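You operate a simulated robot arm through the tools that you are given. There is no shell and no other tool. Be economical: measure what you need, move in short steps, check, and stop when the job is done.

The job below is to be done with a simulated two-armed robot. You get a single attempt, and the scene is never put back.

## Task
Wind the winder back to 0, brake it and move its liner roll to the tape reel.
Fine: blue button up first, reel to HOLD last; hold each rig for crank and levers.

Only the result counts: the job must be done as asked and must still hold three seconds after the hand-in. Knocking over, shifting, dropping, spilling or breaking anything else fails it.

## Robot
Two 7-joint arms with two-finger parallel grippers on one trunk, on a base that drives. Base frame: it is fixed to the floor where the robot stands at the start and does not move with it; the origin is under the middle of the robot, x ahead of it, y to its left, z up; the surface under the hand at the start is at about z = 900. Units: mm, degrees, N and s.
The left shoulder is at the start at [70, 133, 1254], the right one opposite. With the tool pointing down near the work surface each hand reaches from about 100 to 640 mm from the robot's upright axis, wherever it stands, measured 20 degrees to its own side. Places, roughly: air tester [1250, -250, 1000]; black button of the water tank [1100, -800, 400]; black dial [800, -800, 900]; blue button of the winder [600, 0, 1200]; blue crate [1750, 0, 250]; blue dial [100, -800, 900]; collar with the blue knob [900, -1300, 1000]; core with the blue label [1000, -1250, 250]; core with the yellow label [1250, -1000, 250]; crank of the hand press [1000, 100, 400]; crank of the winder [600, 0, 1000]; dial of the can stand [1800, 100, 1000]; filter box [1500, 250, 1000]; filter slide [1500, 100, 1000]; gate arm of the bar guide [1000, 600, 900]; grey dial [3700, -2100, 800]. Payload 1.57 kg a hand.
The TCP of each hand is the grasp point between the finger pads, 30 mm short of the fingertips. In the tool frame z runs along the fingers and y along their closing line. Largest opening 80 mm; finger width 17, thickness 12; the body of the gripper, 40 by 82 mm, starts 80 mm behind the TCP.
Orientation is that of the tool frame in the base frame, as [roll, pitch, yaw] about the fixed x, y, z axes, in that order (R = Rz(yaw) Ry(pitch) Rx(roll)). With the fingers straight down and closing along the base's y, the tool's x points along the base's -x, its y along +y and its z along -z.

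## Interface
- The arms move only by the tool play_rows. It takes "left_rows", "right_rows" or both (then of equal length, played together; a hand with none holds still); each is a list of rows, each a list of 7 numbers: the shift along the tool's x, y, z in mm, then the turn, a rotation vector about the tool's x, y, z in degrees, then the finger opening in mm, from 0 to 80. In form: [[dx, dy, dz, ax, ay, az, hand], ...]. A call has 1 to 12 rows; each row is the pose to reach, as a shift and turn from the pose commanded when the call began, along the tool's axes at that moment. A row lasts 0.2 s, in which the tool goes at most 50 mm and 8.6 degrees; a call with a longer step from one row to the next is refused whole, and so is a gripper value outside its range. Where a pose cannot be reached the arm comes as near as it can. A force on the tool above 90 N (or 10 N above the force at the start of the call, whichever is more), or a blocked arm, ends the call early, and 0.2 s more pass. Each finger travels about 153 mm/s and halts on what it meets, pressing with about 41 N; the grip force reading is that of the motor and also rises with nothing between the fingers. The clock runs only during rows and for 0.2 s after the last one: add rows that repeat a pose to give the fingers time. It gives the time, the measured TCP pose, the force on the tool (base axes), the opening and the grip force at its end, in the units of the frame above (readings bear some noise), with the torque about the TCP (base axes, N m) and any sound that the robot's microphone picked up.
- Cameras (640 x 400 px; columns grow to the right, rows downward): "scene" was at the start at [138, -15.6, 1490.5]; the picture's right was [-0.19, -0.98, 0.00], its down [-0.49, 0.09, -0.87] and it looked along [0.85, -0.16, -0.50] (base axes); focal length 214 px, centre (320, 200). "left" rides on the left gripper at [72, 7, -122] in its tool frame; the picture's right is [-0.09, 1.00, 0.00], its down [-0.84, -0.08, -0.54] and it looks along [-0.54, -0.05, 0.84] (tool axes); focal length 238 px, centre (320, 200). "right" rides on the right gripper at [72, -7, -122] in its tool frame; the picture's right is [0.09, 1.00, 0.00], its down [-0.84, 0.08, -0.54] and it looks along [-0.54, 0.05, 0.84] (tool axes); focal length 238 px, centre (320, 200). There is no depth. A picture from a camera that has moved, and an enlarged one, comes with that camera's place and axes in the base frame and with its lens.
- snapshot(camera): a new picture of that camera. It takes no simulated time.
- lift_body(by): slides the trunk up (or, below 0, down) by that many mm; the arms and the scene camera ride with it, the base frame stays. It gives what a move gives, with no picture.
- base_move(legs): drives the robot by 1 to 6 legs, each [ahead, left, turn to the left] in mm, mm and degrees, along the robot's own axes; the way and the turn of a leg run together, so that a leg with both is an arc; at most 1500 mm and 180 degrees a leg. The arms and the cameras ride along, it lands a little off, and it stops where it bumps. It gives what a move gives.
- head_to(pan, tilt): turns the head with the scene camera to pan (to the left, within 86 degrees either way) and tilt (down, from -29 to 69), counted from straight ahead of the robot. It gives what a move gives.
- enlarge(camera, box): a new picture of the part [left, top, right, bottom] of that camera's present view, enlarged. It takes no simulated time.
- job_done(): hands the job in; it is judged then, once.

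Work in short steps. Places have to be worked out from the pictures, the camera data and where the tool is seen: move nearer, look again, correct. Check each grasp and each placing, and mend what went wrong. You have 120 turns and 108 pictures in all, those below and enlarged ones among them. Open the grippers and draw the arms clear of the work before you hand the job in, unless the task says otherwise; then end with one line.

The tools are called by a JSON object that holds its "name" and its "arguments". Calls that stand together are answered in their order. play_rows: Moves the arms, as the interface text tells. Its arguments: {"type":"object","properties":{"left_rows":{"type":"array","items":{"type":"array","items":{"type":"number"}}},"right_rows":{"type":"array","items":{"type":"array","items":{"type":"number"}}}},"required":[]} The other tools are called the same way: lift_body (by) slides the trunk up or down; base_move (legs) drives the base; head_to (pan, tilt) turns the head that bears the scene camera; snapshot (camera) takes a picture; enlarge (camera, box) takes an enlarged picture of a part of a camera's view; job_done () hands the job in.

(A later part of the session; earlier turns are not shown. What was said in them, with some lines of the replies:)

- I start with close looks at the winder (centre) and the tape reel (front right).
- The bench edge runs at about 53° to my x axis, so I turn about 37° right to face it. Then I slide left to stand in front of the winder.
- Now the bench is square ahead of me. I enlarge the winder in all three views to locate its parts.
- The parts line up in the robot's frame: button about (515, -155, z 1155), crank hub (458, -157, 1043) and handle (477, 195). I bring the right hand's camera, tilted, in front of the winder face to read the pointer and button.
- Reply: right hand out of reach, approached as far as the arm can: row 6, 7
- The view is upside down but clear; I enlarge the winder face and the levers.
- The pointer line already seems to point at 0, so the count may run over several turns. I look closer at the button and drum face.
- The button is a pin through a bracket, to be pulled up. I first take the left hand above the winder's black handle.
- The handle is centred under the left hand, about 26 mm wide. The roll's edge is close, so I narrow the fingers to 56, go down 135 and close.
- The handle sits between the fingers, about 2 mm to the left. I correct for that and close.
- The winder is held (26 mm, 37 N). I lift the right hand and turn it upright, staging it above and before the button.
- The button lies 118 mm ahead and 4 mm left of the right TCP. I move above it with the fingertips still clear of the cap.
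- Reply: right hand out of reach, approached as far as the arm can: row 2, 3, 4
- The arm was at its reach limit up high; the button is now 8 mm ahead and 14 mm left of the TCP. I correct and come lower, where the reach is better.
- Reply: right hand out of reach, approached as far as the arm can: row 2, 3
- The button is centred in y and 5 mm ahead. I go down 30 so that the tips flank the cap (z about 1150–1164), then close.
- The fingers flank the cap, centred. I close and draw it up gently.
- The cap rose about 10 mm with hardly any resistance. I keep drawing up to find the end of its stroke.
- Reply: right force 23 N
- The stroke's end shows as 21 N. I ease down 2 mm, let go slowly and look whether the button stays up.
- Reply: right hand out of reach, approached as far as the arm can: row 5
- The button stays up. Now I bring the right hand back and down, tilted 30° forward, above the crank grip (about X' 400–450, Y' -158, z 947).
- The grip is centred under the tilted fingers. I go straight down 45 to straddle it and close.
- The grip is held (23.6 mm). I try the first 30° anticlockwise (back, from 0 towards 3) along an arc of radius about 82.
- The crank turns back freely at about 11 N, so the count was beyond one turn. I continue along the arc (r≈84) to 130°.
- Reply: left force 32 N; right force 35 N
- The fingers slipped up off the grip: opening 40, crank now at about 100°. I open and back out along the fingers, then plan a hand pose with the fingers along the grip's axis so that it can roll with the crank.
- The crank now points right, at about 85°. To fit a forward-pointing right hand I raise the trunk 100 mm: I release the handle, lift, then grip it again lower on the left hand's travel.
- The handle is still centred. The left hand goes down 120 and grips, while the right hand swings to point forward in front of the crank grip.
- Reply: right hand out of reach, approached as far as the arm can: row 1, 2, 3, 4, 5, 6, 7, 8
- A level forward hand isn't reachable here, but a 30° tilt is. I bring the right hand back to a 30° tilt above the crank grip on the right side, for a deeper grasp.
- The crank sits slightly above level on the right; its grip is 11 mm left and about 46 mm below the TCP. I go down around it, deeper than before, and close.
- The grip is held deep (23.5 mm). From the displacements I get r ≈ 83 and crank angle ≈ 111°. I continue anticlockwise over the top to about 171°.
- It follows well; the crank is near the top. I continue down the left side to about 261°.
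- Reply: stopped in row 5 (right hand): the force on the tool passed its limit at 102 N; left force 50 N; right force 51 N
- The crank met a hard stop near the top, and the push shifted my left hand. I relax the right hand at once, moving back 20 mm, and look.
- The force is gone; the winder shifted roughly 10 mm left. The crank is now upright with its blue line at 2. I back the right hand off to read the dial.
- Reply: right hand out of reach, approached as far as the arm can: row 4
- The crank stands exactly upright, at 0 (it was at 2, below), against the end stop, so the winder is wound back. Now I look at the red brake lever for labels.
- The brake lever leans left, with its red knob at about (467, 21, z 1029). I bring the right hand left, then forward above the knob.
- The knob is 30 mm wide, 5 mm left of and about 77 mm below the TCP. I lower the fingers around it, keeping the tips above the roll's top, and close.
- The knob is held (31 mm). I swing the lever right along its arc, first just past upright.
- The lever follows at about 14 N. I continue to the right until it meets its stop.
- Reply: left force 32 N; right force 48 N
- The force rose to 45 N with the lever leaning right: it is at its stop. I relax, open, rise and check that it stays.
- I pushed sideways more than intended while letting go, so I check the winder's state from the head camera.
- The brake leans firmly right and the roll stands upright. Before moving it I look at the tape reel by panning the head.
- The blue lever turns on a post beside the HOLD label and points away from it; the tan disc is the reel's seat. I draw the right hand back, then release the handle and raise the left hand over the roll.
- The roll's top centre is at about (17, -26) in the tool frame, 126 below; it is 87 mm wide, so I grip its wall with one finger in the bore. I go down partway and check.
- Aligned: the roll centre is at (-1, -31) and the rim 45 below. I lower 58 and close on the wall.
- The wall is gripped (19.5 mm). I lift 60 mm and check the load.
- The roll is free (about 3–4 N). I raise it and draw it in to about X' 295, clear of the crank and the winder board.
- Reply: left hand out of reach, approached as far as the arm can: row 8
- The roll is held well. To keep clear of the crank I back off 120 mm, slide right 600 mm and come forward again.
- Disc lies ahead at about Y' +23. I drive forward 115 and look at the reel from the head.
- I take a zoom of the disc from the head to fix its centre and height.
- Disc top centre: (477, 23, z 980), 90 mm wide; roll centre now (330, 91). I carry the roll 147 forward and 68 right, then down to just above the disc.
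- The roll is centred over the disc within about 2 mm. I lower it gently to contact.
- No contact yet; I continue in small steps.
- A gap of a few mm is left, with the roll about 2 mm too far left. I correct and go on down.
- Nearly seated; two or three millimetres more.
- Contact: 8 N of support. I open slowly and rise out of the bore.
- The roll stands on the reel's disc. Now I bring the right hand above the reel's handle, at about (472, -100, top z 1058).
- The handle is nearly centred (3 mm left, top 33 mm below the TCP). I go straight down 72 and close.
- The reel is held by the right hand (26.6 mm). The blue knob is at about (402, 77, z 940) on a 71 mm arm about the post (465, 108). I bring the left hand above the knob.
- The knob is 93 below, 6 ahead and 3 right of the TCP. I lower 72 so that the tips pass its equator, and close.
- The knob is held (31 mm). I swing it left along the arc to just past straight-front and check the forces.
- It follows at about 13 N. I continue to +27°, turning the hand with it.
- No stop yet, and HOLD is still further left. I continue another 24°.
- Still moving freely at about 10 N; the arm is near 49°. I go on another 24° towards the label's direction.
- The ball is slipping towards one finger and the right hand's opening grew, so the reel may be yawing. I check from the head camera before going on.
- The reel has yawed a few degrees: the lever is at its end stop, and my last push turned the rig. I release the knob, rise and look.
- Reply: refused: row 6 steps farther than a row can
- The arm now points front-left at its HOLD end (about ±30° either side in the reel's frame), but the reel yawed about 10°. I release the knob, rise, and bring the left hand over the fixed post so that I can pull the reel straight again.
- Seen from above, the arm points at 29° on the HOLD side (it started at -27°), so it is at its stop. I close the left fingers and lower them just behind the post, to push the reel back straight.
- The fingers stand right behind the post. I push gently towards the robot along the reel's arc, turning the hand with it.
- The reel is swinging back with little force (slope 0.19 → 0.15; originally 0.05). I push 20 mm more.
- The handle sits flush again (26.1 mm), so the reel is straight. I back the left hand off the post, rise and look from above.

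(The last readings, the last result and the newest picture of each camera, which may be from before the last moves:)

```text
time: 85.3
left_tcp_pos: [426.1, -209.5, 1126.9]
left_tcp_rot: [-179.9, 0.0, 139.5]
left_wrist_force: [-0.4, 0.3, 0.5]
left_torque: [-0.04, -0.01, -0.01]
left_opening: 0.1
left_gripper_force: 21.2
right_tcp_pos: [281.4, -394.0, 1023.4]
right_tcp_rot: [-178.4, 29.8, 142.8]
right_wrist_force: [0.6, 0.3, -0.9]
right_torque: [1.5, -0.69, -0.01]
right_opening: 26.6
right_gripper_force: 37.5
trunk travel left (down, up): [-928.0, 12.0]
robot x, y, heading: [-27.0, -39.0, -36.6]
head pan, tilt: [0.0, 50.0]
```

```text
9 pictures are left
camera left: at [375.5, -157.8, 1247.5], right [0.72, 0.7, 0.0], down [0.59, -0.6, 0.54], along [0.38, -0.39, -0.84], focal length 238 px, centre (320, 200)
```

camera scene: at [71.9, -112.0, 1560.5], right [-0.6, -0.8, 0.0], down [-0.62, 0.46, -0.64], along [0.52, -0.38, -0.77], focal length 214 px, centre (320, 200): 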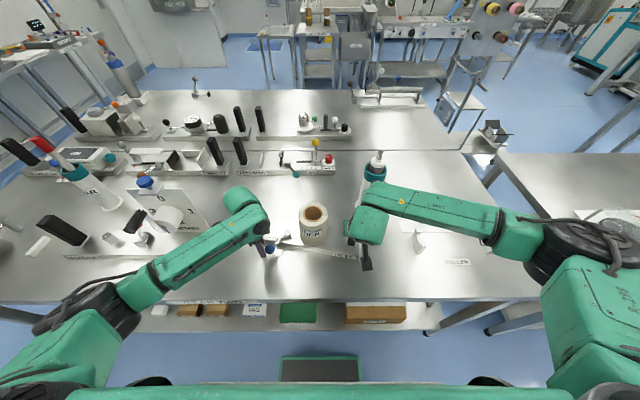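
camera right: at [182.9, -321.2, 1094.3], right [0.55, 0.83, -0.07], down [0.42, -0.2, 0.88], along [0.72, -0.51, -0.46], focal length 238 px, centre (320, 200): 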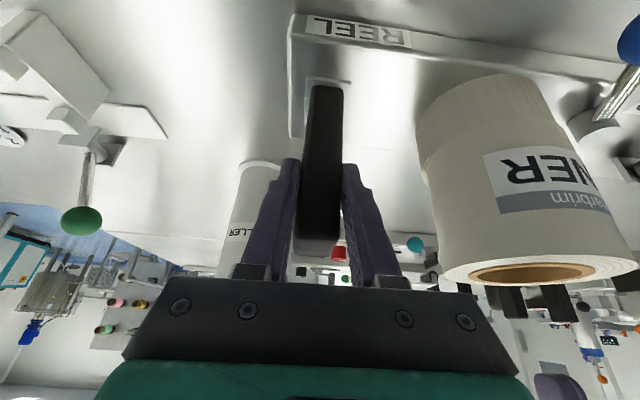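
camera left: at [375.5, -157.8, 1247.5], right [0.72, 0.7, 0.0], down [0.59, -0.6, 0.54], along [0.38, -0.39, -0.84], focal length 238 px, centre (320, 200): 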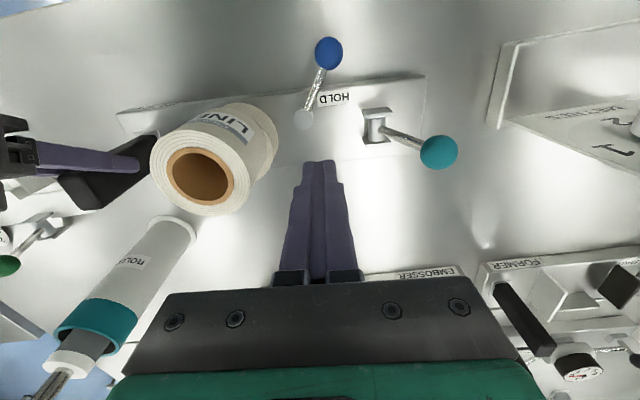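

The lever stays at HOLD and the roll stands on the disc. I release the handle with the right hand and withdraw it up and back.

{"name": "play_rows", "arguments": {"right_rows": [[0, 0, 0, 0, 0, 0, 40], [0, 0, 0, 0, 0, 0, 60], [-20, 0, -34, 0, 0, 0, 60], [-38, 0, -66, 0, 0, 0, 60], [-38, 0, -106, 0, 0, 0, 60], [-20, 0, -146, 0, 0, 0, 60]], "left_rows": [[0, 0, 0, 0, 0, 0, 10], [0, 0, -10, 0, 0, 0, 20], [0, 10, -20, 0, 0, 0, 40], [30, 20, -30, 0, 0, 0, 60], [60, 30, -30, 0, 0, 0, 60], [90, 40, -30, 0, 0, 0, 60]]}}

{"name": "snapshot", "arguments": {"camera": "right"}}

{"name": "snapshot", "arguments": {"camera": "scene"}}

```text
time: 86.7
left_tcp_pos: [381.4, -118.8, 1156.6]
left_tcp_rot: [-179.8, 0.4, 139.4]
left_wrist_force: [-0.2, 0.2, 0.0]
left_torque: [-0.04, -0.05, -0.03]
left_opening: 60.2
left_gripper_force: 0.0
right_tcp_pos: [236.9, -353.5, 1162.1]
right_tcp_rot: [-178.4, 29.9, 142.9]
right_wrist_force: [0.3, -0.3, 0.7]
right_torque: [0.0, 0.0, 0.0]
right_opening: 60.1
right_gripper_force: 0.1
trunk travel left (down, up): [-928.0, 12.0]
robot x, y, heading: [-29.3, -38.8, -36.6]
head pan, tilt: [0.0, 50.0]
```

```text
8 pictures are left
camera right: at [137.5, -281.4, 1233.3], right [0.55, 0.83, -0.07], down [0.42, -0.2, 0.88], along [0.72, -0.51, -0.46], focal length 238 px, centre (320, 200)
```

right: 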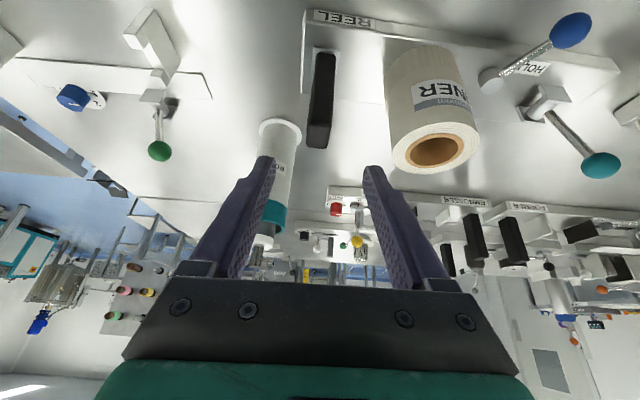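

```text
7 pictures are left
camera scene: at [70.0, -109.2, 1560.7], right [-0.6, -0.8, 0.0], down [-0.61, 0.45, -0.64], along [0.52, -0.38, -0.76], focal length 214 px, centre (320, 200)
```

scene: 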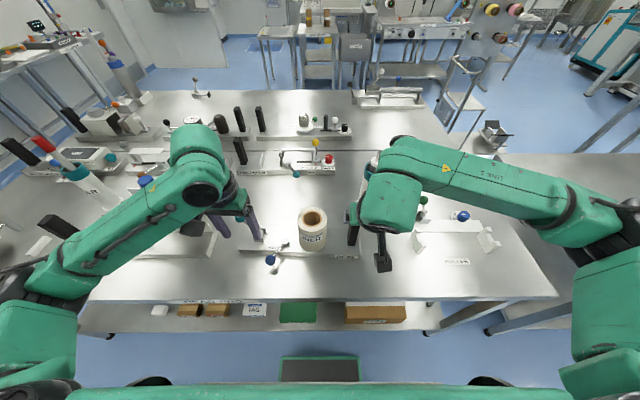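

All looks right at the reel. I check the roll's seat in close-up, back the base off and check the winder once more.

{"name": "enlarge", "arguments": {"camera": "right", "box": [370, 0, 630, 190]}}

{"name": "base_move", "arguments": {"legs": [[-200, 0, 0]]}}

{"name": "head_to", "arguments": {"pan": 32, "tilt": 34}}

{"name": "snapshot", "arguments": {"camera": "scene"}}

```text
2.11 times, centred on (500, 95) of right
camera zoom: at [137.5, -281.4, 1233.3], right [0.55, 0.83, -0.07], down [0.42, -0.2, 0.88], along [0.72, -0.51, -0.46], focal length 502 px, centre (-59, 421)
```

zoom: 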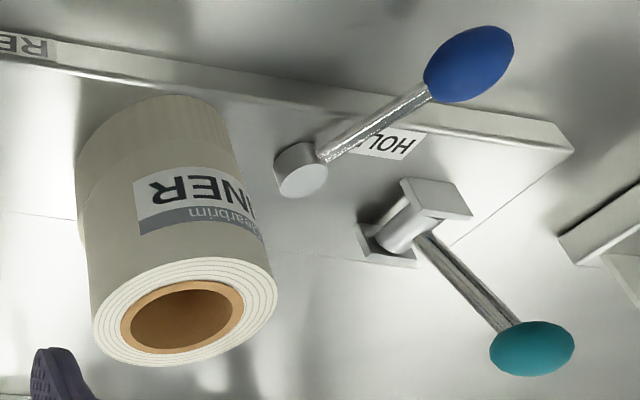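

```text
time: 88.3
left_tcp_pos: [225.8, -3.7, 1152.9]
left_tcp_rot: [-179.7, -0.1, 139.5]
left_wrist_force: [0.7, 0.0, -0.1]
left_torque: [0.01, 0.03, -0.01]
left_opening: 60.3
left_gripper_force: 0.0
right_tcp_pos: [79.8, -240.1, 1160.5]
right_tcp_rot: [-178.4, 29.6, 142.9]
right_wrist_force: [0.1, 0.5, 0.1]
right_torque: [0.0, 0.04, 0.02]
right_opening: 59.7
right_gripper_force: 0.2
trunk travel left (down, up): [-928.0, 12.0]
robot x, y, heading: [-191.3, 81.5, -36.5]
head pan, tilt: [0.0, 50.0]
```

```text
time: 89.3
left_tcp_pos: [221.2, -1.3, 1154.4]
left_tcp_rot: [-179.9, 0.1, 139.5]
left_wrist_force: [0.4, -0.3, 0.3]
left_torque: [0.01, -0.02, 0.03]
left_opening: 60.2
left_gripper_force: 0.1
right_tcp_pos: [75.5, -237.8, 1161.9]
right_tcp_rot: [-178.4, 29.8, 142.9]
right_wrist_force: [-0.2, 0.4, 0.5]
right_torque: [-0.02, 0.0, -0.03]
right_opening: 60.0
right_gripper_force: 0.1
trunk travel left (down, up): [-928.0, 12.0]
robot x, y, heading: [-190.2, 85.3, -36.6]
head pan, tilt: [32.0, 34.0]
```

```text
5 pictures are left
camera scene: at [-63.7, 47.1, 1583.8], right [-0.08, -1.0, 0.0], down [-0.56, 0.04, -0.83], along [0.83, -0.07, -0.56], focal length 214 px, centre (320, 200)
```

scene: 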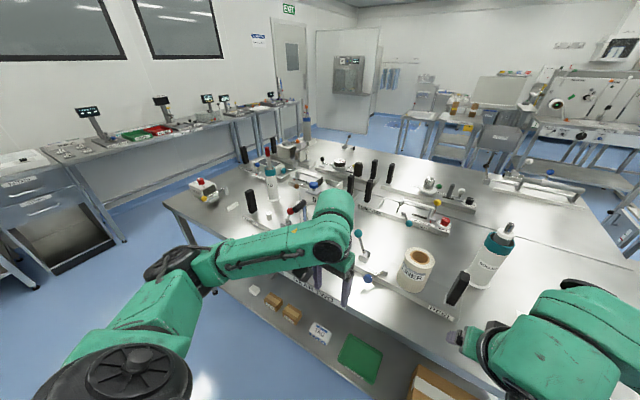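

{"name": "enlarge", "arguments": {"camera": "scene", "box": [235, 165, 345, 245]}}

```text
5.00 times, centred on (290, 205) of scene
camera zoom: at [-63.7, 47.1, 1583.8], right [-0.08, -1.0, 0.0], down [-0.56, 0.04, -0.83], along [0.83, -0.07, -0.56], focal length 1072 px, centre (470, 175)
```

zoom: 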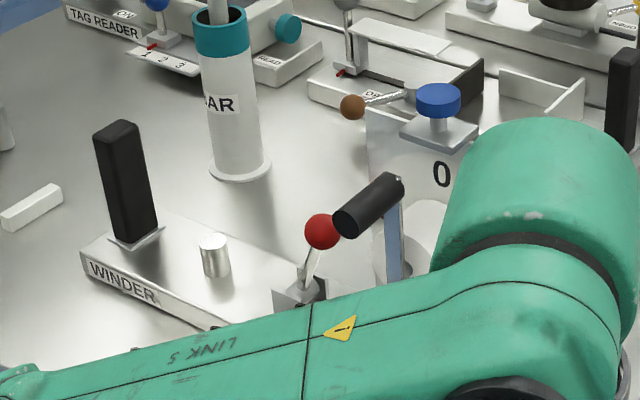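

Everything checks out: button up, crank upright at 0, brake thrown, roll on the reel, lever on HOLD, both hands clear and open. I hand the job in.

{"name": "job_done", "arguments": {}}

```text
The job is handed in.
```

I handed the job in with the blue button up, the winder wound back to 0 and braked, the liner roll on the tape reel, and the reel set to HOLD last. Two readings are my judgement: I took the crank arm as the dial pointer because it hit its end stop pointing at 0, though the blue line on the drum then pointed at 2. I took the blue lever, not the teal one, as the HOLD lever because of where the label sits. Both rigs also moved while held: the winder slid about 10 mm and I left it there, and the reel turned about 10° and I pushed it back close to straight.
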